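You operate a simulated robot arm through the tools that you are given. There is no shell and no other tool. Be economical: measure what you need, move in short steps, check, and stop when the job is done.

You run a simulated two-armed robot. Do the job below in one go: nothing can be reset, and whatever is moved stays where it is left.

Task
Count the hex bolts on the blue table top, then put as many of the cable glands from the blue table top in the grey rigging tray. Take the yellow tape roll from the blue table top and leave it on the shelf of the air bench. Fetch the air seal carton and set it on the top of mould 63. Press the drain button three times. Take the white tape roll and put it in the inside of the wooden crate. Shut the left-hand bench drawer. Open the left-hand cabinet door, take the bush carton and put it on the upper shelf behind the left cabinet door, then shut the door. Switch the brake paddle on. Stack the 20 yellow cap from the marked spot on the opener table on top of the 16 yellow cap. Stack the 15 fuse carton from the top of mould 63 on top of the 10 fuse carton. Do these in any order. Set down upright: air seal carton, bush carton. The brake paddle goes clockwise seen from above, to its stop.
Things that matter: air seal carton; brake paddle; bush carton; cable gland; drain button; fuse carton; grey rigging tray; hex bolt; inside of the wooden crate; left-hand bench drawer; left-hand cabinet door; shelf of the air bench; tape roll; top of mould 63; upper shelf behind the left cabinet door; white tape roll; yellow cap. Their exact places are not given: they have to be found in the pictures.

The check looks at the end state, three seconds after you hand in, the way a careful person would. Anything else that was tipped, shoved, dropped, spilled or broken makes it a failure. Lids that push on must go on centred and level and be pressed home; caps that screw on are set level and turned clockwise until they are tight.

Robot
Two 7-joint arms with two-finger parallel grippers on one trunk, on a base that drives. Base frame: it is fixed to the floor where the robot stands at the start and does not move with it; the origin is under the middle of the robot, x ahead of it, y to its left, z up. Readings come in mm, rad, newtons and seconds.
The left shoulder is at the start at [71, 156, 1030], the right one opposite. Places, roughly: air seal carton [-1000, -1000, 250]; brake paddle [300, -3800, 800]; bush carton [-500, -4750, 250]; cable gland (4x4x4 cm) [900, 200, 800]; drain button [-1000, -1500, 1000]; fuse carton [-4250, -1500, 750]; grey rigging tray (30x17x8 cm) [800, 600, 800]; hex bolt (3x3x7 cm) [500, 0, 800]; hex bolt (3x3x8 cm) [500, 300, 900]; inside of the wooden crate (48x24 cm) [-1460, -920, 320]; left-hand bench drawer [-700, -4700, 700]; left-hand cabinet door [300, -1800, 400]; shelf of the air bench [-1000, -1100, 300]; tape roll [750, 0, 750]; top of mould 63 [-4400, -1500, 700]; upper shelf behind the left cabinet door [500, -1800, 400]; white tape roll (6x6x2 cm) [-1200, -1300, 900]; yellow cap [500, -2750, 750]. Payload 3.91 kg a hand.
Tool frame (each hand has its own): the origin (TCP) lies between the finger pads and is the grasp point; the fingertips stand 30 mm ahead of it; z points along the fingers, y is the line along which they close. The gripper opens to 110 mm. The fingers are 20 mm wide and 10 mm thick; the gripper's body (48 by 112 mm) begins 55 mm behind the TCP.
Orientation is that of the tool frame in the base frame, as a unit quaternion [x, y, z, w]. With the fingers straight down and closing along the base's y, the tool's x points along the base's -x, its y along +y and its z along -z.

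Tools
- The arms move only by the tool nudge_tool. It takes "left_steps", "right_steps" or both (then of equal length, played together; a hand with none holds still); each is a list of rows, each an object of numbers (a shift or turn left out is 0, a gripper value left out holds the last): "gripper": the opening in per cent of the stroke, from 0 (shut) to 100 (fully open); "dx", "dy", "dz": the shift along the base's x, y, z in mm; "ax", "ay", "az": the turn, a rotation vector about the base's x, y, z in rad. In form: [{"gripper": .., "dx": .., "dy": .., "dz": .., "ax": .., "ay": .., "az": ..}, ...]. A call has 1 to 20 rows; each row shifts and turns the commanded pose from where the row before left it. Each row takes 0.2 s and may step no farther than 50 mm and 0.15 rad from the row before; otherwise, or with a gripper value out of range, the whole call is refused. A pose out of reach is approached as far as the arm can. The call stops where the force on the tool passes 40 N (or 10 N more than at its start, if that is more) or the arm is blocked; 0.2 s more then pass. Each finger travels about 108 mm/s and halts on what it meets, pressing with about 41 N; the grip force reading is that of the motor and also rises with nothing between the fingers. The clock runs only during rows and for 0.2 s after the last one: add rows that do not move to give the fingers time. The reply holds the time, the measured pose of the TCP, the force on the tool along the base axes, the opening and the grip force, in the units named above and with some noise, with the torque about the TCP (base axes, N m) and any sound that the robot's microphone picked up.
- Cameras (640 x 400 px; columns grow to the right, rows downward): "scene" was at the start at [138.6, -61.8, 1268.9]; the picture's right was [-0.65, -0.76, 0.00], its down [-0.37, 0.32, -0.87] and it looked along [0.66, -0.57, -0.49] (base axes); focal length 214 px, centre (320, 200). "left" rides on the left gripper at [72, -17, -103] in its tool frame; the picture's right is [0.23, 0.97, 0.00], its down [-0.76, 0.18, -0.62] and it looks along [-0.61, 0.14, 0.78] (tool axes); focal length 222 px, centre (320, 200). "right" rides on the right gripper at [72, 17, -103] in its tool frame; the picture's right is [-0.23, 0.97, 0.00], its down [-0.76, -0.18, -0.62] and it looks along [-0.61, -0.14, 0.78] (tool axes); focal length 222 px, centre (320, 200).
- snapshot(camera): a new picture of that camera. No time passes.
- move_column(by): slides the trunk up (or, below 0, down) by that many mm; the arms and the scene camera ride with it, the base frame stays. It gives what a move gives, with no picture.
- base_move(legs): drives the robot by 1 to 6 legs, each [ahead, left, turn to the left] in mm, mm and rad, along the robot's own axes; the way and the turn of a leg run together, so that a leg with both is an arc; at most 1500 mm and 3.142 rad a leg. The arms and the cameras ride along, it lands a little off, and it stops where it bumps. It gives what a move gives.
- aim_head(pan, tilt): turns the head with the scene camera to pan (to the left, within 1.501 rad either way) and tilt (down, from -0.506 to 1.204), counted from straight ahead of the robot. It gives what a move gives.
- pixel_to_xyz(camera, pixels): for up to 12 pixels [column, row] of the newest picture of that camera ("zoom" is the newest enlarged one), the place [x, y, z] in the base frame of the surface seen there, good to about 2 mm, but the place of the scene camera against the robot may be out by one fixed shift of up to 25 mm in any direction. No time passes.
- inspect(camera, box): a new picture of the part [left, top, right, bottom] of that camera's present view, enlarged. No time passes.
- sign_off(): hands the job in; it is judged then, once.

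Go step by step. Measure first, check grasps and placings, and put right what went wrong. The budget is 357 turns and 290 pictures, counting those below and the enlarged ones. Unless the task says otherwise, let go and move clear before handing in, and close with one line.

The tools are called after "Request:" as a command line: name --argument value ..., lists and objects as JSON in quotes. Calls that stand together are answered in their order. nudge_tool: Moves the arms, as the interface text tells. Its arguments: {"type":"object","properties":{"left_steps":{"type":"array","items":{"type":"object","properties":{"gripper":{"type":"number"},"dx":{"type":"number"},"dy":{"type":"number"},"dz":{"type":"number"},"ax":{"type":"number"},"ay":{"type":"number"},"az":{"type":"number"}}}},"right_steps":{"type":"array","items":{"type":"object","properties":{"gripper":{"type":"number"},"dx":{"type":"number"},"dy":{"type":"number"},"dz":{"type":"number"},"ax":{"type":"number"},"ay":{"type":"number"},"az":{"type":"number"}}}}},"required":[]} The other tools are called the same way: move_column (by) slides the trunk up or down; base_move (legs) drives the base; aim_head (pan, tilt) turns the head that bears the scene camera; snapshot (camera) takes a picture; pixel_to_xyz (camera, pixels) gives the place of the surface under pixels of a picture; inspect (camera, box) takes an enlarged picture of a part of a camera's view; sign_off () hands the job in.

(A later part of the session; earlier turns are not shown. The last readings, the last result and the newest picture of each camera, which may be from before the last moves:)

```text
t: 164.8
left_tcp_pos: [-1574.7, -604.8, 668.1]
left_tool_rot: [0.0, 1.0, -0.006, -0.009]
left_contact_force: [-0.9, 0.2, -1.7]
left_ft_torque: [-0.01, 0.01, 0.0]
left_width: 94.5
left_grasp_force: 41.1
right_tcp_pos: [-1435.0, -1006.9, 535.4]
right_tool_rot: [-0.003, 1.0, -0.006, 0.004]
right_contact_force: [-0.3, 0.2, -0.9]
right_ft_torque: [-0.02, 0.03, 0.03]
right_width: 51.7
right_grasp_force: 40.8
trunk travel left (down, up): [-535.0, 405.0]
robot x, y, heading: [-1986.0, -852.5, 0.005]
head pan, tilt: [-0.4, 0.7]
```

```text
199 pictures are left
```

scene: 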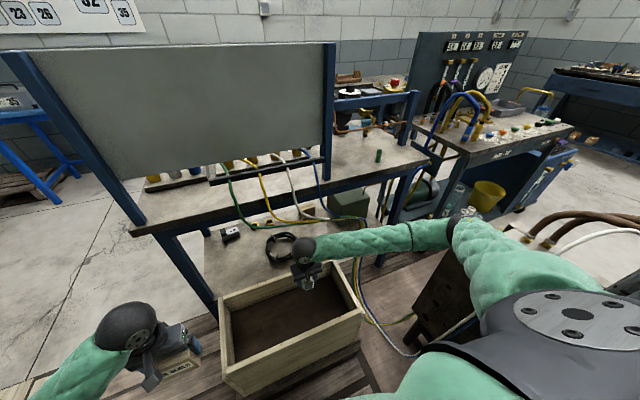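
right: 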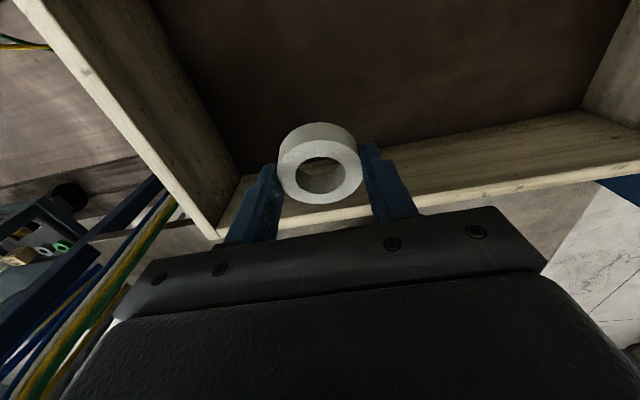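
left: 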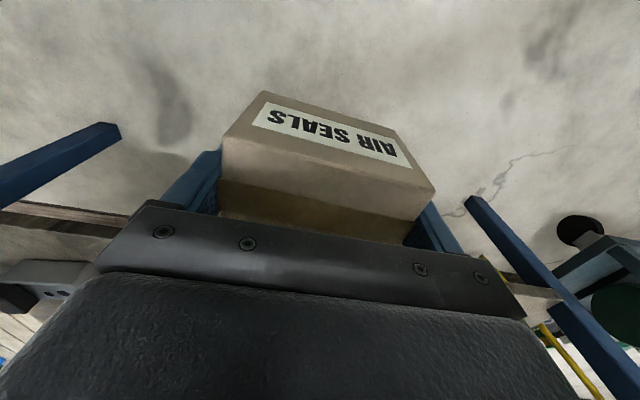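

The right hand's deviation hints the elbow may lightly touch the stand mould. I'll raise it, shift the base north 120 mm, and retry with the tape at y -900.

Request:
nudge_tool --right_steps '[{"dz": 45}, {"dz": 45}, {"dz": 45}, {}]'

Request:
base_move --legs '[[0, 130, 0]]'

Request:
aim_head --pan -1.0 --tilt 0.7

Request:
snapshot --camera "scene"

```text
t: 165.8
left_tcp_pos: [-1576.6, -606.2, 665.9]
left_tool_rot: [0.003, 1.0, -0.005, -0.008]
left_contact_force: [-0.7, -0.2, -2.2]
left_ft_torque: [0.01, -0.01, 0.0]
left_width: 95.0
left_grasp_force: 40.9
right_tcp_pos: [-1449.4, -1002.9, 662.4]
right_tool_rot: [-0.003, 1.0, 0.001, -0.004]
right_contact_force: [0.0, 0.0, 0.0]
right_ft_torque: [-0.01, 0.0, 0.0]
right_width: 51.2
right_grasp_force: 40.6
trunk travel left (down, up): [-535.0, 405.0]
robot x, y, heading: [-1989.8, -849.6, -0.009]
head pan, tilt: [-0.4, 0.7]
```

```text
t: 167.1
left_tcp_pos: [-1577.0, -470.1, 666.4]
left_tool_rot: [0.002, 1.0, -0.005, -0.009]
left_contact_force: [0.4, 0.5, -1.5]
left_ft_torque: [0.03, 0.02, -0.01]
left_width: 94.7
left_grasp_force: 41.0
right_tcp_pos: [-1448.1, -866.9, 662.9]
right_tool_rot: [-0.003, 1.0, 0.0, -0.004]
right_contact_force: [-0.2, 0.0, 0.3]
right_ft_torque: [-0.04, 0.01, 0.01]
right_width: 51.3
right_grasp_force: 40.9
trunk travel left (down, up): [-535.0, 405.0]
robot x, y, heading: [-1993.5, -717.1, -0.004]
head pan, tilt: [-0.4, 0.7]
```

```text
t: 168.1
left_tcp_pos: [-1575.4, -472.8, 666.0]
left_tool_rot: [0.003, 1.0, -0.004, -0.009]
left_contact_force: [0.5, -0.9, -2.1]
left_ft_torque: [0.03, -0.02, 0.02]
left_width: 94.8
left_grasp_force: 41.1
right_tcp_pos: [-1449.3, -868.0, 662.1]
right_tool_rot: [-0.003, 1.0, 0.001, -0.003]
right_contact_force: [0.1, 0.3, 0.3]
right_ft_torque: [0.0, 0.02, -0.04]
right_width: 51.2
right_grasp_force: 40.5
trunk travel left (down, up): [-535.0, 405.0]
robot x, y, heading: [-1993.0, -717.6, -0.0]
head pan, tilt: [-1.0, 0.7]
```

```text
198 pictures are left
```

scene: 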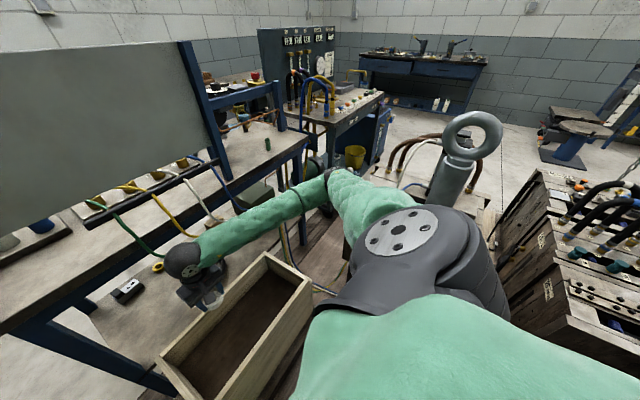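

Request:
pixel_to_xyz --camera "scene" --pixels '[[325, 185], [330, 170], [370, 185], [400, 195], [470, 190], [345, 215], [335, 240], [450, 175]]'

Request:
inspect --camera "scene" --box '[250, 100, 500, 300]'

```text
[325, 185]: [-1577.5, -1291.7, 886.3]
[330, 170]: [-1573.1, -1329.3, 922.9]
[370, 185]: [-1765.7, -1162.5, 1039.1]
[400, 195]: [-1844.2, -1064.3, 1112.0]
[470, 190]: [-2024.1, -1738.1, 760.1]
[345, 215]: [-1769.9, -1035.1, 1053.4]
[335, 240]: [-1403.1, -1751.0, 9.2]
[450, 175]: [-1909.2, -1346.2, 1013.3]
```

```text
2.00 times, centred on (375, 200) of scene
```

zoom: 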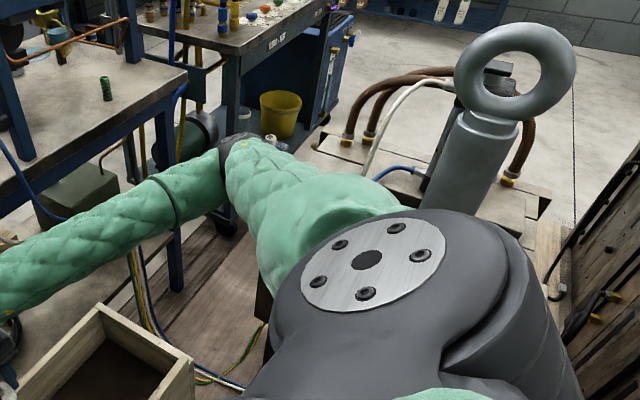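

The elbow is at (-1575,-1310,900), about 130 mm clear of the mould. I'll lower with the trunk so the arm shape stays the same.

Request:
move_column --by -260

Request:
snapshot --camera "right"

```text
t: 170.8
left_tcp_pos: [-1576.1, -471.4, 405.6]
left_tool_rot: [0.002, 1.0, -0.005, -0.009]
left_contact_force: [-0.5, -0.3, -2.8]
left_ft_torque: [0.01, 0.0, -0.03]
left_width: 94.8
left_grasp_force: 40.8
right_tcp_pos: [-1448.9, -868.4, 403.3]
right_tool_rot: [-0.003, 1.0, 0.001, -0.004]
right_contact_force: [0.9, 0.2, 0.4]
right_ft_torque: [-0.01, -0.02, 0.0]
right_width: 51.3
right_grasp_force: 40.9
trunk travel left (down, up): [-275.0, 665.0]
robot x, y, heading: [-1996.6, -716.0, -0.006]
head pan, tilt: [-1.0, 0.7]
```

```text
196 pictures are left
```

right: 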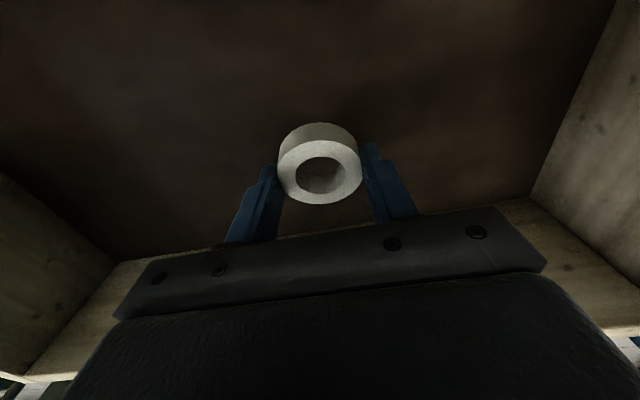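

Request:
nudge_tool --right_steps '[{"dz": -25}, {"dz": -8}, {"dz": -4}, {}]'

Request:
snapshot --camera "right"

```text
t: 171.8
left_tcp_pos: [-1575.9, -472.3, 406.7]
left_tool_rot: [0.003, 1.0, -0.004, -0.008]
left_contact_force: [0.0, -0.5, -1.5]
left_ft_torque: [-0.01, 0.03, -0.01]
left_width: 94.6
left_grasp_force: 41.0
right_tcp_pos: [-1448.1, -868.4, 366.0]
right_tool_rot: [-0.003, 1.0, 0.001, -0.002]
right_contact_force: [-0.9, 0.4, 15.1]
right_ft_torque: [0.01, -0.32, -0.03]
right_width: 51.2
right_grasp_force: 41.2
trunk travel left (down, up): [-275.0, 665.0]
robot x, y, heading: [-1993.5, -718.0, -0.004]
head pan, tilt: [-1.0, 0.7]
```

```text
195 pictures are left
```

right: 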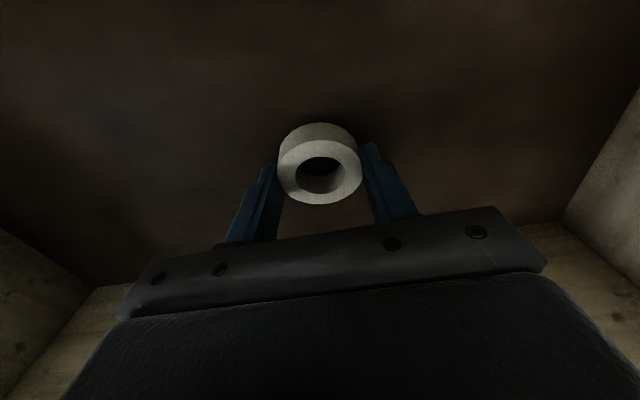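

The tape touches the crate floor with 15 N. I'll release, rise with the hand then the trunk.

Request:
nudge_tool --right_steps '[{"gripper": 70}, {}, {}, {"dz": 30}, {"dz": 40}, {"dz": 40}]'

Request:
move_column --by 400

Request:
snapshot --camera "right"

Request:
aim_head --pan -0.4 --tilt 0.8

Request:
snapshot --camera "scene"

```text
t: 173.2
left_tcp_pos: [-1576.1, -471.9, 406.7]
left_tool_rot: [0.002, 1.0, -0.004, -0.009]
left_contact_force: [0.6, -0.4, -2.0]
left_ft_torque: [0.0, 0.05, 0.0]
left_width: 94.7
left_grasp_force: 41.1
right_tcp_pos: [-1448.1, -868.2, 475.6]
right_tool_rot: [-0.004, 1.0, 0.0, -0.004]
right_contact_force: [0.4, 0.0, -0.8]
right_ft_torque: [0.0, 0.0, 0.0]
right_width: 77.2
right_grasp_force: 0.0
trunk travel left (down, up): [-275.0, 665.0]
robot x, y, heading: [-1991.0, -711.7, -0.001]
head pan, tilt: [-1.0, 0.7]
```

```text
t: 177.0
left_tcp_pos: [-1575.7, -472.1, 806.0]
left_tool_rot: [0.003, 1.0, -0.005, -0.009]
left_contact_force: [-0.1, 0.2, -1.8]
left_ft_torque: [-0.02, 0.0, 0.0]
left_width: 94.8
left_grasp_force: 40.8
right_tcp_pos: [-1448.1, -868.1, 876.0]
right_tool_rot: [-0.004, 1.0, 0.001, -0.004]
right_contact_force: [0.4, 0.2, 0.1]
right_ft_torque: [-0.01, 0.01, 0.02]
right_width: 77.0
right_grasp_force: 0.0
trunk travel left (down, up): [-675.0, 265.0]
robot x, y, heading: [-1989.9, -715.8, -0.001]
head pan, tilt: [-1.0, 0.7]
```

```text
194 pictures are left
```

right: 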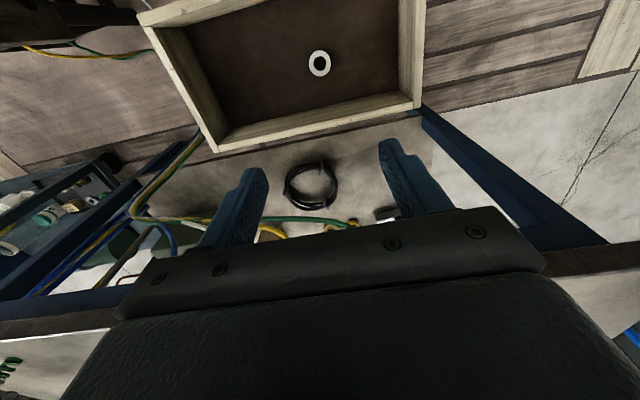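

```text
t: 178.0
left_tcp_pos: [-1575.1, -472.4, 806.4]
left_tool_rot: [0.002, 1.0, -0.006, -0.009]
left_contact_force: [-1.0, 0.5, -2.0]
left_ft_torque: [-0.01, 0.0, -0.01]
left_width: 95.1
left_grasp_force: 41.2
right_tcp_pos: [-1447.5, -868.3, 876.1]
right_tool_rot: [-0.004, 1.0, 0.0, -0.004]
right_contact_force: [-0.5, 0.8, 0.3]
right_ft_torque: [0.0, 0.0, 0.02]
right_width: 77.3
right_grasp_force: 0.0
trunk travel left (down, up): [-675.0, 265.0]
robot x, y, heading: [-1993.8, -716.6, 0.001]
head pan, tilt: [-0.4, 0.799]
```

```text
193 pictures are left
```

scene: 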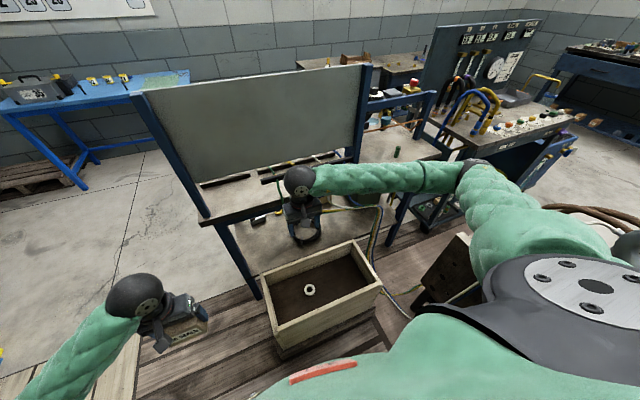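

The white tape lies in the crate. Next is mould 63 to the west: raise the trunk, turn round and look.

Request:
move_column --by 260

Request:
nudge_tool --right_steps '[{"dx": -30, "dz": 40, "gripper": 20}, {"dx": -30, "dz": 40}, {"dz": 40}, {"dz": 40}]'

Request:
base_move --legs '[[-80, 0, 0], [0, 0, 1.571], [0, 0, 1.571]]'

Request:
aim_head --pan 0.1 --tilt 0.5

Request:
snapshot --camera "scene"

```text
t: 180.7
left_tcp_pos: [-1574.7, -472.8, 1065.8]
left_tool_rot: [0.003, 1.0, -0.005, -0.008]
left_contact_force: [-0.6, -0.2, -2.8]
left_ft_torque: [-0.01, 0.01, 0.0]
left_width: 94.9
left_grasp_force: 41.1
right_tcp_pos: [-1447.4, -869.5, 1135.2]
right_tool_rot: [-0.003, 1.0, 0.001, -0.004]
right_contact_force: [-0.3, -0.1, -0.5]
right_ft_torque: [0.01, -0.02, 0.01]
right_width: 77.0
right_grasp_force: 0.1
trunk travel left (down, up): [-935.0, 5.0]
robot x, y, heading: [-1992.7, -718.9, 0.001]
head pan, tilt: [-0.4, 0.799]
```

```text
t: 181.7
left_tcp_pos: [-1575.8, -470.3, 1064.9]
left_tool_rot: [0.003, 1.0, -0.005, -0.008]
left_contact_force: [1.3, 0.5, -2.7]
left_ft_torque: [0.02, -0.03, 0.0]
left_width: 94.8
left_grasp_force: 41.2
right_tcp_pos: [-1509.6, -867.4, 1294.8]
right_tool_rot: [-0.003, 1.0, 0.0, -0.004]
right_contact_force: [-0.4, 0.4, 0.3]
right_ft_torque: [-0.01, -0.02, -0.02]
right_width: 22.0
right_grasp_force: 0.1
trunk travel left (down, up): [-935.0, 5.0]
robot x, y, heading: [-1993.1, -715.0, -0.003]
head pan, tilt: [-0.4, 0.799]
```

```text
t: 190.3
left_tcp_pos: [-2495.7, -950.6, 1066.1]
left_tool_rot: [1.0, -0.013, 0.009, -0.005]
left_contact_force: [-0.1, -1.0, -1.3]
left_ft_torque: [0.05, 0.0, -0.04]
left_width: 94.5
left_grasp_force: 40.9
right_tcp_pos: [-2553.0, -553.2, 1295.1]
right_tool_rot: [1.0, -0.006, 0.004, 0.001]
right_contact_force: [0.4, -0.4, 0.4]
right_ft_torque: [-0.01, 0.01, 0.02]
right_width: 22.2
right_grasp_force: 0.1
trunk travel left (down, up): [-935.0, 5.0]
robot x, y, heading: [-2068.6, -714.8, 3.117]
head pan, tilt: [-0.4, 0.799]
```

```text
t: 191.2
left_tcp_pos: [-2495.2, -950.9, 1066.1]
left_tool_rot: [1.0, -0.013, 0.009, -0.003]
left_contact_force: [0.0, -0.4, -2.0]
left_ft_torque: [-0.03, 0.0, -0.03]
left_width: 94.6
left_grasp_force: 41.4
right_tcp_pos: [-2552.2, -554.4, 1294.3]
right_tool_rot: [1.0, -0.008, 0.004, 0.001]
right_contact_force: [-0.4, -0.8, 0.8]
right_ft_torque: [0.01, 0.0, 0.03]
right_width: 22.0
right_grasp_force: 0.0
trunk travel left (down, up): [-935.0, 5.0]
robot x, y, heading: [-2075.9, -714.0, 3.115]
head pan, tilt: [0.099, 0.499]
```

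```text
192 pictures are left
```

scene: 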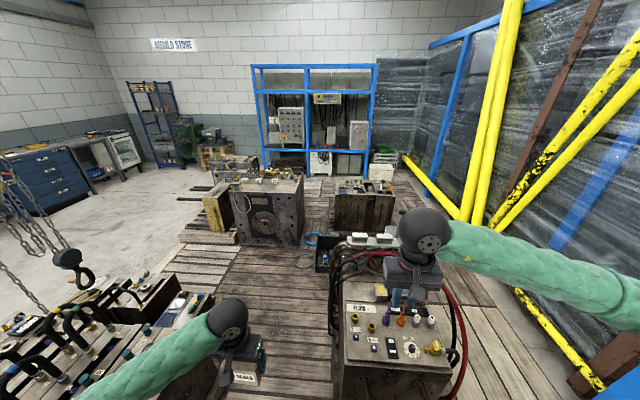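

Request:
inspect --camera "scene" --box '[170, 130, 410, 290]'

Request:
pixel_to_xyz --camera "scene" --pixels '[[240, 242], [300, 245], [270, 182], [300, 182], [232, 185], [345, 230], [390, 235], [330, 245], [218, 232], [295, 300], [340, 360], [210, 330]]'

```text
2.50 times, centred on (290, 210) of scene
```

zoom: 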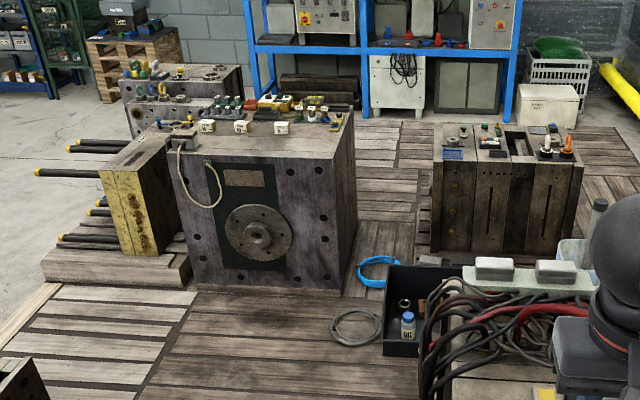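

```text
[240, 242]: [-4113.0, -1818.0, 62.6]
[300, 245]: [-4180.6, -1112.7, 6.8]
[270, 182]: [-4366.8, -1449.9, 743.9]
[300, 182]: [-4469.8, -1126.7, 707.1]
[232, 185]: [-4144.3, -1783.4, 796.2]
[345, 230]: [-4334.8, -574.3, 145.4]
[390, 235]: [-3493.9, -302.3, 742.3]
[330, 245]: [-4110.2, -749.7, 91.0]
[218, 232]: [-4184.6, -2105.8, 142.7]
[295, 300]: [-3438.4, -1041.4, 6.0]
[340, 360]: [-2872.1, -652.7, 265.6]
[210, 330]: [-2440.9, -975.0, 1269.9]
```

Request:
pixel_to_xyz --camera "scene" --pixels '[[66, 258], [50, 240], [85, 275], [130, 300], [175, 300], [5, 200], [25, 260], [150, 310], [200, 290], [215, 300]]'

Request:
aim_head --pan 0.9 --tilt 0.5

Request:
snapshot --camera "scene"

```text
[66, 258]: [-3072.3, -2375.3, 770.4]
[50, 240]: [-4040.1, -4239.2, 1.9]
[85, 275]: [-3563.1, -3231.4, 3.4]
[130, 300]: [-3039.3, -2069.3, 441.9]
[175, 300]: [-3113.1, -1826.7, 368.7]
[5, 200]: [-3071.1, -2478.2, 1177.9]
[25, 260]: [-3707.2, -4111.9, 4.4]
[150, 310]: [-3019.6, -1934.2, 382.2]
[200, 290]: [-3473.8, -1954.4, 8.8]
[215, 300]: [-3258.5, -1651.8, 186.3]
```

```text
t: 192.4
left_tcp_pos: [-2495.2, -951.0, 1065.9]
left_tool_rot: [1.0, -0.014, 0.009, -0.004]
left_contact_force: [0.1, 0.0, -2.2]
left_ft_torque: [-0.01, 0.0, 0.0]
left_width: 94.9
left_grasp_force: 41.3
right_tcp_pos: [-2552.0, -553.7, 1295.2]
right_tool_rot: [1.0, -0.008, 0.004, 0.001]
right_contact_force: [0.9, 0.7, -0.1]
right_ft_torque: [0.0, -0.02, -0.02]
right_width: 22.0
right_grasp_force: 0.0
trunk travel left (down, up): [-935.0, 5.0]
robot x, y, heading: [-2073.7, -715.1, 3.113]
head pan, tilt: [0.901, 0.499]
```

```text
190 pictures are left
```

scene: 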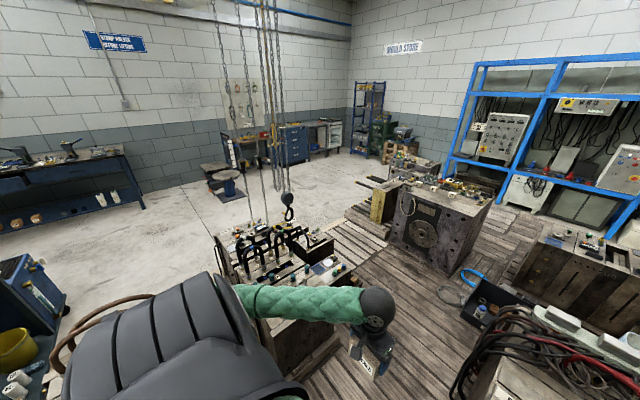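

The chains hang well clear at y -2375. I'll line up at y -1005 and drive west between the moulds.

Request:
base_move --legs '[[0, 295, 0.028], [600, 0, 0]]'

Request:
aim_head --pan 0 --tilt 0.6

Request:
snapshot --camera "scene"

```text
t: 197.4
left_tcp_pos: [-3101.0, -1263.7, 1065.3]
left_tool_rot: [1.0, -0.002, 0.009, -0.004]
left_contact_force: [-0.1, 0.0, -1.9]
left_ft_torque: [0.0, 0.0, 0.02]
left_width: 94.7
left_grasp_force: 41.0
right_tcp_pos: [-3166.2, -866.9, 1294.7]
right_tool_rot: [1.0, 0.003, 0.004, 0.001]
right_contact_force: [0.3, 1.0, 0.8]
right_ft_torque: [-0.02, 0.0, 0.0]
right_width: 22.2
right_grasp_force: 0.1
trunk travel left (down, up): [-935.0, 5.0]
robot x, y, heading: [-2684.6, -1016.5, 3.141]
head pan, tilt: [0.901, 0.499]
```

```text
t: 198.7
left_tcp_pos: [-3101.2, -1262.8, 1066.3]
left_tool_rot: [1.0, -0.003, 0.009, -0.004]
left_contact_force: [0.3, 0.4, -1.8]
left_ft_torque: [0.0, 0.02, -0.02]
left_width: 94.6
left_grasp_force: 40.4
right_tcp_pos: [-3166.7, -867.4, 1293.9]
right_tool_rot: [1.0, 0.003, 0.004, 0.001]
right_contact_force: [0.7, 0.1, 0.4]
right_ft_torque: [-0.01, 0.0, 0.03]
right_width: 22.1
right_grasp_force: 0.1
trunk travel left (down, up): [-935.0, 5.0]
robot x, y, heading: [-2681.0, -1020.4, 3.137]
head pan, tilt: [0.0, 0.6]
```

```text
189 pictures are left
```

scene: 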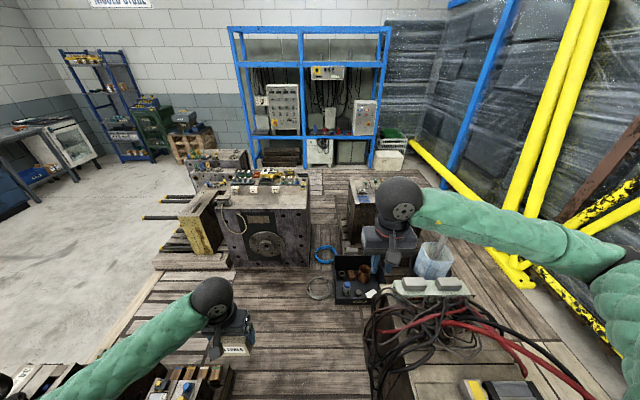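

Request:
base_move --legs '[[680, 0, 0], [0, 330, 0]]'

Request:
snapshot --camera "scene"

Request:
inspect --camera "scene" --box '[230, 130, 430, 260]'

```text
t: 204.1
left_tcp_pos: [-3792.3, -1555.0, 1066.6]
left_tool_rot: [1.0, 0.002, 0.008, -0.006]
left_contact_force: [0.6, -0.6, -1.5]
left_ft_torque: [0.05, -0.02, -0.03]
left_width: 94.7
left_grasp_force: 40.8
right_tcp_pos: [-3859.5, -1160.5, 1294.8]
right_tool_rot: [1.0, 0.006, 0.004, -0.002]
right_contact_force: [-0.8, -1.0, -0.3]
right_ft_torque: [0.07, 0.01, 0.06]
right_width: 21.9
right_grasp_force: 0.0
trunk travel left (down, up): [-935.0, 5.0]
robot x, y, heading: [-3379.6, -1305.1, -3.134]
head pan, tilt: [0.0, 0.6]
stopped in leg 2: the robot was blocked; the commanded pose is now the measured one
```

```text
188 pictures are left
```

scene: 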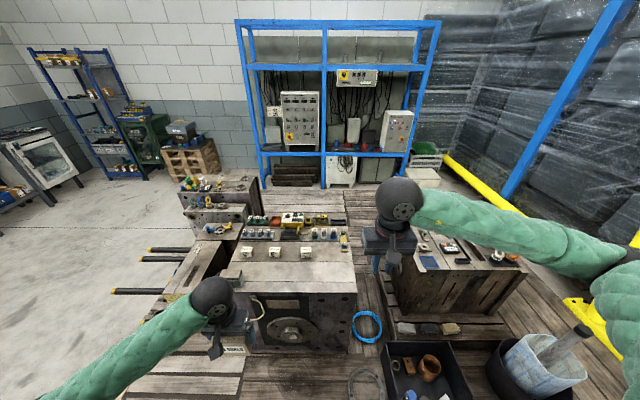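

```text
3.08 times, centred on (330, 195) of scene
```

zoom: 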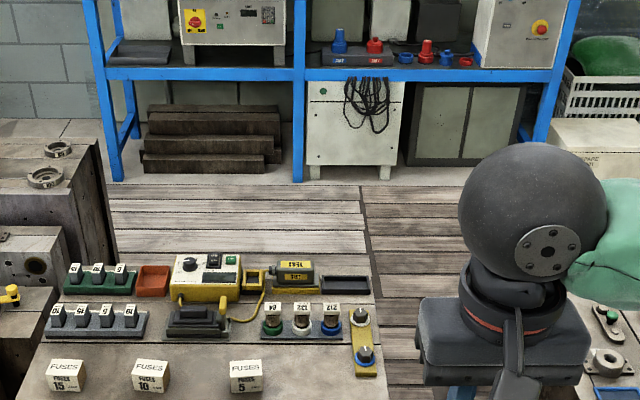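

Blocked gently by the pallet on the left. Fuse cartons 15, 10, 5 stand on the front edge of mould 63. I'll ease off and measure them.

Request:
base_move --legs '[[0, -40, 0]]'

Request:
aim_head --pan 0.1 --tilt 0.7

Request:
snapshot --camera "scene"

Request:
inspect --camera "scene" --box '[250, 120, 450, 260]'

```text
t: 204.9
left_tcp_pos: [-3794.3, -1514.4, 1065.2]
left_tool_rot: [1.0, 0.002, 0.008, -0.006]
left_contact_force: [0.4, -0.2, -2.1]
left_ft_torque: [0.04, 0.01, 0.03]
left_width: 94.8
left_grasp_force: 40.8
right_tcp_pos: [-3862.9, -1119.6, 1294.7]
right_tool_rot: [1.0, 0.007, 0.004, 0.0]
right_contact_force: [0.9, -1.0, -1.0]
right_ft_torque: [0.03, 0.0, 0.01]
right_width: 21.9
right_grasp_force: 0.0
trunk travel left (down, up): [-935.0, 5.0]
robot x, y, heading: [-3378.1, -1260.7, -3.134]
head pan, tilt: [0.0, 0.6]
```

```text
t: 205.6
left_tcp_pos: [-3794.4, -1511.4, 1067.1]
left_tool_rot: [1.0, 0.002, 0.008, -0.003]
left_contact_force: [-0.4, 0.1, -3.1]
left_ft_torque: [0.01, 0.0, 0.04]
left_width: 94.8
left_grasp_force: 41.3
right_tcp_pos: [-3862.2, -1113.9, 1294.9]
right_tool_rot: [1.0, 0.007, 0.003, 0.0]
right_contact_force: [1.5, -0.9, 0.3]
right_ft_torque: [-0.01, 0.01, 0.01]
right_width: 22.1
right_grasp_force: 0.0
trunk travel left (down, up): [-935.0, 5.0]
robot x, y, heading: [-3379.3, -1263.3, -3.134]
head pan, tilt: [0.099, 0.7]
```

```text
186 pictures are left
```

scene: 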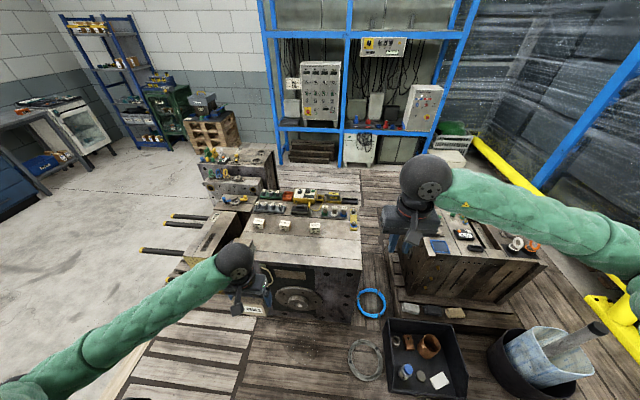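

```text
2.86 times, centred on (350, 190) of scene
```

zoom: 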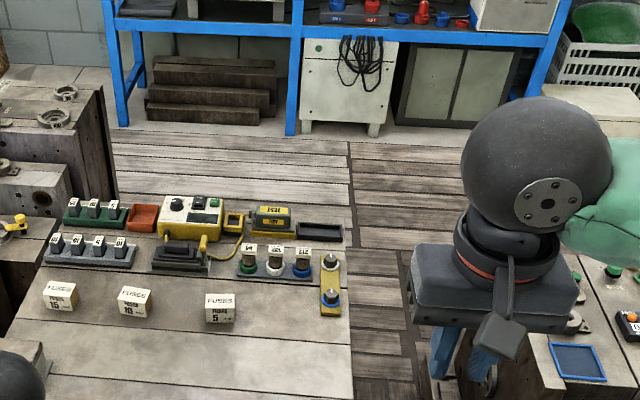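

Request:
pixel_to_xyz --camera "zoom" --pixels '[[60, 288], [134, 294], [219, 301], [60, 305], [134, 307], [219, 316], [300, 340], [280, 380], [180, 350], [330, 305], [100, 340], [350, 380]]'

```text
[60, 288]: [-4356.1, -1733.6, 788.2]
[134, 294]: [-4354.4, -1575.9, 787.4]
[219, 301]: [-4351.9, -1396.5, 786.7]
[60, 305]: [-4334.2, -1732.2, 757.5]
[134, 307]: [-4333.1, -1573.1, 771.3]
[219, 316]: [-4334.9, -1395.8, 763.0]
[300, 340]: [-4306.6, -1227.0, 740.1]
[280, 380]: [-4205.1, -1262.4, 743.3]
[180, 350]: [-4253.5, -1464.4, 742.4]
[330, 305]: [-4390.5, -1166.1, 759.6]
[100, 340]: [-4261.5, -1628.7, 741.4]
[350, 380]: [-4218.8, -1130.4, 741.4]
```

Mould top is about z 740 with a free strip x -4130..-4320. I'll take the air seals carton to above (-4220,-1300) and measure with the left camera.

Request:
nudge_tool --left_steps '[{"dx": -42, "dy": 21}, {"dx": -42, "dy": 21}, {"dx": -42, "dy": 21}, {"dx": -42, "dy": 21}, {"dx": -42, "dy": 21}, {"dx": -42, "dy": 21}, {"dx": -42, "dy": 21}, {"dx": -42, "dy": 21}, {"dx": -44, "dy": 21}, {"dx": -44, "dy": 21}, {"dz": -45}, {"dz": -45}, {"dz": -40}, {}]'

Request:
snapshot --camera "left"

Request:
snapshot --camera "scene"

```text
t: 208.6
left_tcp_pos: [-4216.9, -1301.9, 935.4]
left_tool_rot: [1.0, 0.002, 0.008, -0.005]
left_contact_force: [0.1, -0.7, -1.5]
left_ft_torque: [-0.02, -0.03, -0.01]
left_width: 94.8
left_grasp_force: 40.8
right_tcp_pos: [-3862.4, -1116.0, 1293.1]
right_tool_rot: [1.0, 0.006, 0.004, 0.001]
right_contact_force: [0.0, -1.0, -0.9]
right_ft_torque: [0.0, -0.01, 0.03]
right_width: 22.1
right_grasp_force: 0.0
trunk travel left (down, up): [-935.0, 5.0]
robot x, y, heading: [-3377.7, -1265.6, -3.136]
head pan, tilt: [0.099, 0.7]
```

```text
184 pictures are left
```

left: 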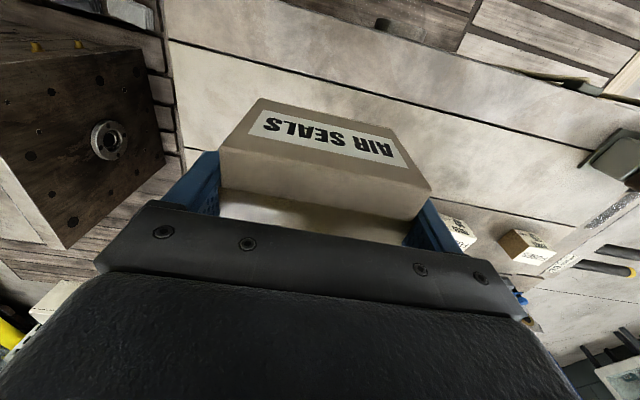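

```text
183 pictures are left
```

scene: 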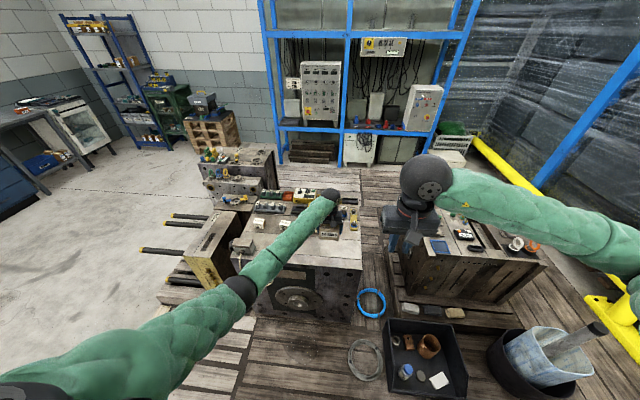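

Request:
pixel_to_xyz --camera "left" --pixels '[[250, 75], [420, 110], [500, 140], [530, 243], [460, 230], [190, 100], [450, 150], [330, 60]]'

```text
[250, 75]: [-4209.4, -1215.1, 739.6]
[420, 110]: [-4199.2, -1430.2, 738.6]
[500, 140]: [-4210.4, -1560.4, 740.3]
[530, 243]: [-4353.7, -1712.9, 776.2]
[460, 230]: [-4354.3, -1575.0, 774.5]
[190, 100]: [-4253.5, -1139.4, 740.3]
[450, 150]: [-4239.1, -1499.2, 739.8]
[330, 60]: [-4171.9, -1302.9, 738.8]
```

Mould top is z 739.5, so the carton touches at TCP ≈ 792. I'll lower it with small last steps.

Request:
nudge_tool --left_steps '[{"dz": -45}, {"dz": -45}, {"dz": -40}, {"dz": -8}, {"dz": -4}, {}]'

```text
t: 210.0
left_tcp_pos: [-4218.7, -1300.6, 793.9]
left_tool_rot: [1.0, 0.001, 0.009, -0.003]
left_contact_force: [-0.5, 0.7, -1.4]
left_ft_torque: [-0.01, -0.01, -0.03]
left_width: 94.7
left_grasp_force: 41.3
right_tcp_pos: [-3861.9, -1115.1, 1294.0]
right_tool_rot: [1.0, 0.006, 0.003, -0.001]
right_contact_force: [-0.6, 0.3, 0.1]
right_ft_torque: [0.02, 0.02, 0.0]
right_width: 22.0
right_grasp_force: 0.0
trunk travel left (down, up): [-935.0, 5.0]
robot x, y, heading: [-3380.1, -1265.0, -3.135]
head pan, tilt: [0.099, 0.7]
```

Request:
nudge_tool --left_steps '[{"dz": -2}, {"dz": -2}, {}]'

```text
t: 210.8
left_tcp_pos: [-4218.9, -1301.5, 793.4]
left_tool_rot: [1.0, 0.002, 0.007, -0.004]
left_contact_force: [-2.2, -6.8, 20.4]
left_ft_torque: [-1.37, 0.78, 0.05]
left_width: 94.7
left_grasp_force: 40.9
right_tcp_pos: [-3861.3, -1116.7, 1295.4]
right_tool_rot: [1.0, 0.006, 0.004, 0.0]
right_contact_force: [-0.8, -0.1, 0.0]
right_ft_torque: [0.01, -0.01, 0.0]
right_width: 22.2
right_grasp_force: 0.1
trunk travel left (down, up): [-935.0, 5.0]
robot x, y, heading: [-3375.8, -1267.2, -3.138]
head pan, tilt: [0.099, 0.7]
```

Contact (20 N up). I'll release and rise.

Request:
nudge_tool --left_steps '[{"gripper": 100}, {}, {}, {"dz": 30}, {"dz": 40}, {"dz": 40}, {"dz": 30}]'

Request:
snapshot --camera "left"

```text
t: 212.4
left_tcp_pos: [-4219.8, -1305.1, 928.5]
left_tool_rot: [1.0, 0.002, 0.008, -0.003]
left_contact_force: [-0.6, 0.9, 0.8]
left_ft_torque: [-0.05, 0.0, 0.02]
left_width: 110.0
left_grasp_force: 0.1
right_tcp_pos: [-3860.6, -1116.3, 1293.5]
right_tool_rot: [1.0, 0.006, 0.004, 0.0]
right_contact_force: [0.5, 0.2, -0.6]
right_ft_torque: [0.02, -0.03, -0.01]
right_width: 22.1
right_grasp_force: 0.0
trunk travel left (down, up): [-935.0, 5.0]
robot x, y, heading: [-3379.2, -1265.1, -3.136]
head pan, tilt: [0.099, 0.7]
```

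```text
182 pictures are left
```

left: 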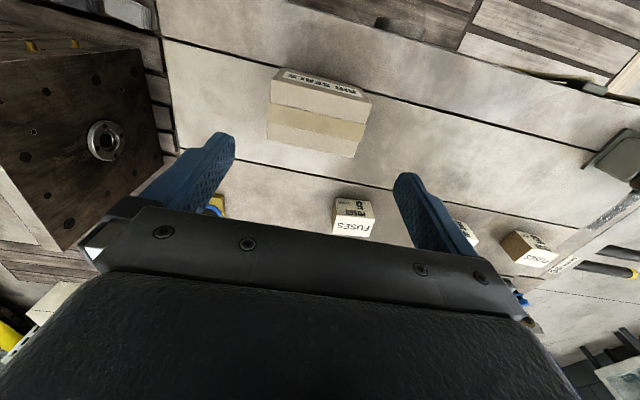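

The carton stands upright. I'll draw the left hand back and reposition closer for fuse carton 15, checking the left floor first.

Request:
nudge_tool --left_steps '[{"dx": 45, "dz": 20}, {"dx": 45, "dz": 20}, {"dx": 45}, {"dx": 45}, {"dx": 45}, {"dx": 45}]'

Request:
base_move --legs '[[200, 0, 0]]'

Request:
aim_head --pan 1.3 --tilt 0.9

Request:
snapshot --camera "scene"

```text
t: 213.8
left_tcp_pos: [-3945.7, -1302.1, 972.0]
left_tool_rot: [1.0, 0.0, 0.009, -0.004]
left_contact_force: [-0.4, 0.9, 0.0]
left_ft_torque: [0.01, -0.02, 0.01]
left_width: 110.0
left_grasp_force: 0.1
right_tcp_pos: [-3860.5, -1115.2, 1294.3]
right_tool_rot: [1.0, 0.006, 0.003, 0.0]
right_contact_force: [0.4, -0.6, 1.0]
right_ft_torque: [0.0, 0.01, 0.02]
right_width: 22.0
right_grasp_force: 0.1
trunk travel left (down, up): [-935.0, 5.0]
robot x, y, heading: [-3379.3, -1264.5, -3.134]
head pan, tilt: [0.099, 0.7]
```

```text
t: 215.4
left_tcp_pos: [-4151.3, -1303.0, 971.3]
left_tool_rot: [1.0, 0.0, 0.009, -0.004]
left_contact_force: [0.2, -0.6, 0.2]
left_ft_torque: [0.02, -0.02, -0.01]
left_width: 110.0
left_grasp_force: 0.1
right_tcp_pos: [-4065.5, -1115.4, 1293.7]
right_tool_rot: [1.0, 0.006, 0.003, 0.0]
right_contact_force: [0.0, 0.1, 0.3]
right_ft_torque: [0.0, -0.01, 0.02]
right_width: 22.2
right_grasp_force: 0.1
trunk travel left (down, up): [-935.0, 5.0]
robot x, y, heading: [-3587.1, -1267.6, -3.138]
head pan, tilt: [0.099, 0.7]
```

```text
t: 216.8
left_tcp_pos: [-4150.6, -1301.9, 971.3]
left_tool_rot: [1.0, 0.001, 0.009, -0.004]
left_contact_force: [-0.1, 0.3, -0.6]
left_ft_torque: [0.0, 0.01, 0.0]
left_width: 109.7
left_grasp_force: 0.2
right_tcp_pos: [-4065.1, -1116.0, 1294.1]
right_tool_rot: [1.0, 0.006, 0.004, 0.0]
right_contact_force: [-0.2, 0.4, 1.3]
right_ft_torque: [0.01, -0.01, 0.02]
right_width: 21.8
right_grasp_force: 0.1
trunk travel left (down, up): [-935.0, 5.0]
robot x, y, heading: [-3578.7, -1268.6, -3.14]
head pan, tilt: [1.3, 0.901]
```

```text
181 pictures are left
```

scene: 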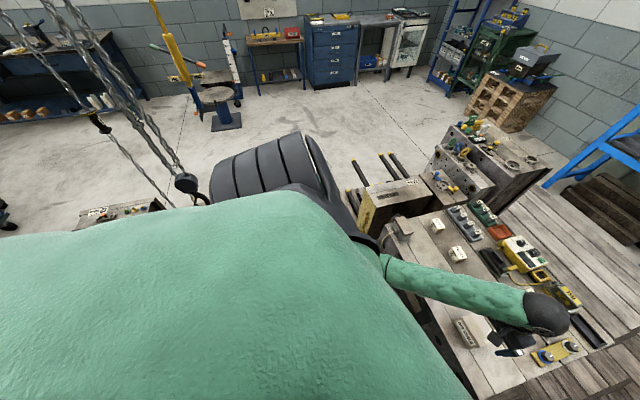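

Request:
base_move --legs '[[0, 140, 0]]'

Request:
aim_head --pan 0.2 --tilt 0.8

Request:
nudge_tool --left_steps '[{"dz": 20, "dy": -40}, {"dy": -45, "dx": -10}, {"dy": -45, "dx": -20}, {"dy": -45, "dx": -20}, {"dy": -45, "dx": -20}, {"dy": -45, "dx": -20}, {"dx": -40}, {"dx": -40}, {"dz": -30}, {}]'

Request:
snapshot --camera "left"

Request:
snapshot --camera "scene"

```text
t: 218.2
left_tcp_pos: [-4149.1, -1440.9, 971.3]
left_tool_rot: [1.0, 0.001, 0.009, -0.004]
left_contact_force: [-0.3, -0.1, -1.2]
left_ft_torque: [-0.01, 0.02, 0.01]
left_width: 109.8
left_grasp_force: 0.1
right_tcp_pos: [-4065.4, -1254.1, 1293.8]
right_tool_rot: [1.0, 0.006, 0.004, 0.001]
right_contact_force: [0.5, -0.8, 0.4]
right_ft_torque: [-0.01, 0.0, 0.02]
right_width: 22.4
right_grasp_force: 0.0
trunk travel left (down, up): [-935.0, 5.0]
robot x, y, heading: [-3581.3, -1407.3, -3.137]
head pan, tilt: [1.3, 0.901]
```

```text
t: 219.5
left_tcp_pos: [-4150.8, -1442.7, 970.2]
left_tool_rot: [1.0, 0.001, 0.009, -0.004]
left_contact_force: [-0.6, -0.4, -0.2]
left_ft_torque: [0.01, -0.02, 0.02]
left_width: 109.9
left_grasp_force: 0.1
right_tcp_pos: [-4064.9, -1255.8, 1293.5]
right_tool_rot: [1.0, 0.006, 0.004, 0.0]
right_contact_force: [0.1, -0.6, 0.4]
right_ft_torque: [0.01, 0.0, 0.02]
right_width: 22.0
right_grasp_force: 0.1
trunk travel left (down, up): [-935.0, 5.0]
robot x, y, heading: [-3583.1, -1403.2, -3.137]
head pan, tilt: [0.201, 0.799]
```

```text
t: 221.7
left_tcp_pos: [-4320.1, -1708.1, 959.5]
left_tool_rot: [1.0, 0.001, 0.008, -0.003]
left_contact_force: [-0.1, 0.9, -1.2]
left_ft_torque: [-0.01, -0.01, 0.02]
left_width: 110.2
left_grasp_force: 0.0
right_tcp_pos: [-4066.3, -1256.5, 1294.0]
right_tool_rot: [1.0, 0.005, 0.003, 0.0]
right_contact_force: [0.6, 1.5, 0.8]
right_ft_torque: [-0.01, 0.01, 0.02]
right_width: 22.0
right_grasp_force: 0.0
trunk travel left (down, up): [-935.0, 5.0]
robot x, y, heading: [-3579.6, -1404.1, -3.138]
head pan, tilt: [0.201, 0.799]
```

```text
180 pictures are left
```

left: 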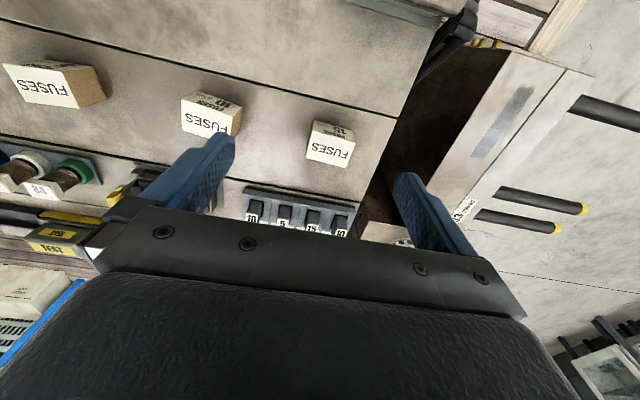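

```text
179 pictures are left
```

scene: 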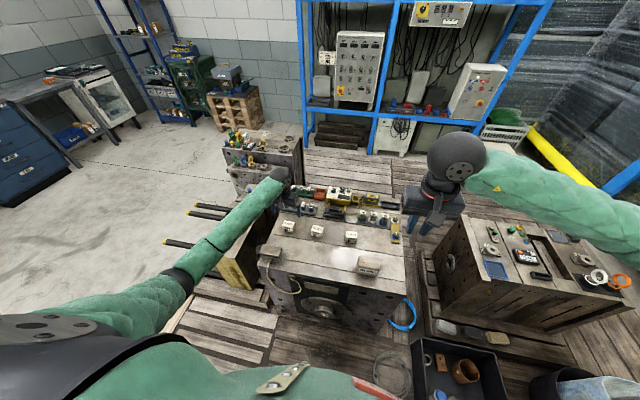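

Request:
inspect --camera "left" --box '[160, 70, 400, 230]'

Request:
pixel_to_xyz --camera "left" --pixels '[[310, 137], [350, 148], [308, 155], [345, 166], [330, 150], [320, 125], [186, 105], [238, 112], [215, 120], [232, 135], [310, 195], [345, 100]]'

```text
2.50 times, centred on (280, 150) of left
```

zoom: 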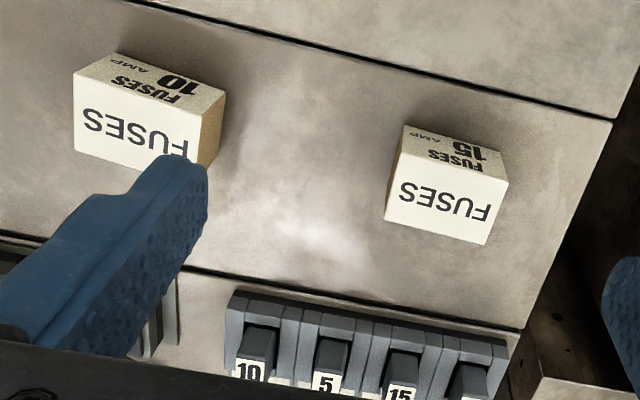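

```text
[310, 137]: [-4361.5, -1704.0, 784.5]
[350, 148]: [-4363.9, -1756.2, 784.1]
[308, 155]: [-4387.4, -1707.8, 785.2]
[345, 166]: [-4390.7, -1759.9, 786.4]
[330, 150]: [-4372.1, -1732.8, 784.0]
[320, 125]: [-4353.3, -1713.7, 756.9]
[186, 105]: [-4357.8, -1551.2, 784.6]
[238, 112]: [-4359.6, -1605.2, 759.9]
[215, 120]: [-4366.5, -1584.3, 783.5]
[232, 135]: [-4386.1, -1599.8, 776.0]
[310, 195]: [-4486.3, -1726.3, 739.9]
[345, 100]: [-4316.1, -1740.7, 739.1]
```

Carton 15 is centred at about (-4374,-1732), top 785. I'll open to 80 mm, go down to z 779 and grip.

Request:
nudge_tool --left_steps '[{"gripper": 75, "dx": -30, "dy": -12}, {"dx": -24, "dy": -12}, {"dz": -45}, {"dz": -45}, {"dz": -30}, {}]'

Request:
snapshot --camera "left"

```text
t: 223.1
left_tcp_pos: [-4373.8, -1732.6, 839.3]
left_tool_rot: [1.0, 0.001, 0.009, -0.005]
left_contact_force: [-1.4, -0.2, -0.2]
left_ft_torque: [-0.03, 0.01, -0.01]
left_width: 82.4
left_grasp_force: 0.1
right_tcp_pos: [-4064.9, -1256.9, 1293.2]
right_tool_rot: [1.0, 0.005, 0.004, 0.0]
right_contact_force: [0.2, -0.8, -0.5]
right_ft_torque: [0.01, -0.02, 0.01]
right_width: 22.1
right_grasp_force: 0.0
trunk travel left (down, up): [-935.0, 5.0]
robot x, y, heading: [-3581.5, -1405.4, -3.133]
head pan, tilt: [0.201, 0.799]
```

```text
177 pictures are left
```

left: 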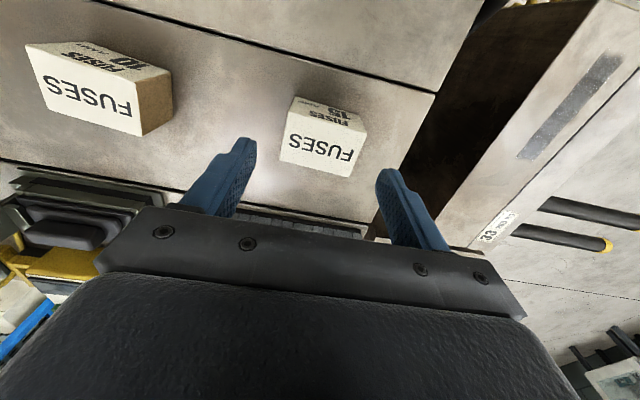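

Request:
pixel_to_xyz --camera "left" --pixels '[[290, 118], [364, 137], [283, 158], [350, 173], [322, 145], [45, 55], [170, 80], [130, 130], [55, 108], [90, 95]]'

```text
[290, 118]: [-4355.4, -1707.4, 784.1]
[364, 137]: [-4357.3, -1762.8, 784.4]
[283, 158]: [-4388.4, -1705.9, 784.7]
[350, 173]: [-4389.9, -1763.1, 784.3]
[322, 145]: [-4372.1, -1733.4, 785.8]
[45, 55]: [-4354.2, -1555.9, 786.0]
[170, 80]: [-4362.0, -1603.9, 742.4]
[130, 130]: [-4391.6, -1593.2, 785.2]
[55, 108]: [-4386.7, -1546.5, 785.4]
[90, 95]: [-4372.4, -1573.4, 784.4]
```

Request:
nudge_tool --left_steps '[{"dx": 1, "dy": -2, "dz": -30}, {"dz": -30}, {}, {"gripper": 0}, {}, {}, {}]'

Request:
nudge_tool --left_steps '[{"dz": 30}, {"dz": 40}, {"dz": 40}, {"dy": 40}, {"dy": 40}, {}]'

Request:
snapshot --camera "left"

```text
t: 224.7
left_tcp_pos: [-4372.5, -1734.5, 780.3]
left_tool_rot: [1.0, 0.001, 0.009, -0.005]
left_contact_force: [-0.9, -0.3, -0.2]
left_ft_torque: [-0.03, 0.03, 0.01]
left_width: 60.0
left_grasp_force: 40.8
right_tcp_pos: [-4065.7, -1255.1, 1293.7]
right_tool_rot: [1.0, 0.005, 0.004, 0.001]
right_contact_force: [0.3, 0.4, -0.5]
right_ft_torque: [0.02, -0.03, 0.01]
right_width: 21.6
right_grasp_force: 0.1
trunk travel left (down, up): [-935.0, 5.0]
robot x, y, heading: [-3582.4, -1402.8, -3.137]
head pan, tilt: [0.201, 0.799]
```

```text
t: 226.1
left_tcp_pos: [-4371.8, -1654.3, 889.6]
left_tool_rot: [1.0, 0.001, 0.01, -0.004]
left_contact_force: [-0.1, 0.9, -1.2]
left_ft_torque: [0.0, 0.0, 0.02]
left_width: 59.8
left_grasp_force: 40.7
right_tcp_pos: [-4064.9, -1257.6, 1294.1]
right_tool_rot: [1.0, 0.005, 0.004, 0.0]
right_contact_force: [0.2, -0.9, 0.6]
right_ft_torque: [-0.01, 0.01, -0.02]
right_width: 22.1
right_grasp_force: 0.1
trunk travel left (down, up): [-935.0, 5.0]
robot x, y, heading: [-3583.7, -1407.1, -3.139]
head pan, tilt: [0.201, 0.799]
```

```text
176 pictures are left
```

left: 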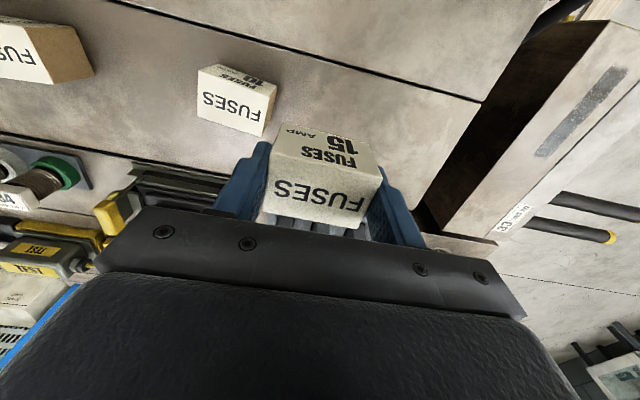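

Carton 15 is held. I'll zoom on carton 10 to get its corners.

Request:
inspect --camera "left" --box '[180, 50, 300, 150]'

```text
4.00 times, centred on (240, 100) of left
```

zoom: 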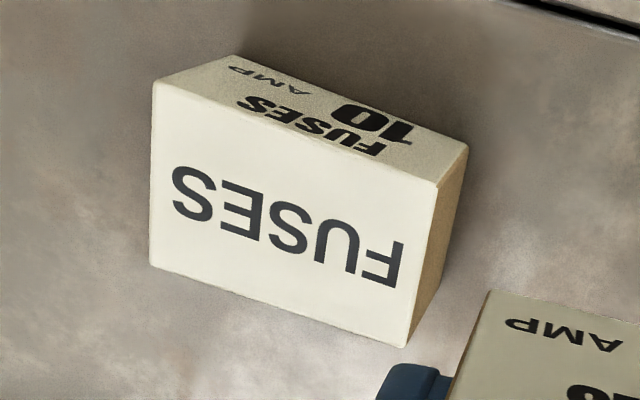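

Request:
pixel_to_xyz --camera "zoom" --pixels '[[158, 88], [430, 188], [155, 260], [404, 340], [290, 215]]'

Request:
pixel_to_xyz --camera "left" --pixels '[[277, 158], [378, 176], [265, 213], [355, 226], [320, 190]]'

```text
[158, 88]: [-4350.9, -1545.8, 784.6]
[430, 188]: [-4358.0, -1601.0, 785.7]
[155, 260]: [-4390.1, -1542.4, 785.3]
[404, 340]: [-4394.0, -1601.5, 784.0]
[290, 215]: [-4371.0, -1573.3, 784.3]
```

```text
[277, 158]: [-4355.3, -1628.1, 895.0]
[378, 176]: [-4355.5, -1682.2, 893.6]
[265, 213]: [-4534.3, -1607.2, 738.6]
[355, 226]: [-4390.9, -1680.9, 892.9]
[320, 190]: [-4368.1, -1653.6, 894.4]
```

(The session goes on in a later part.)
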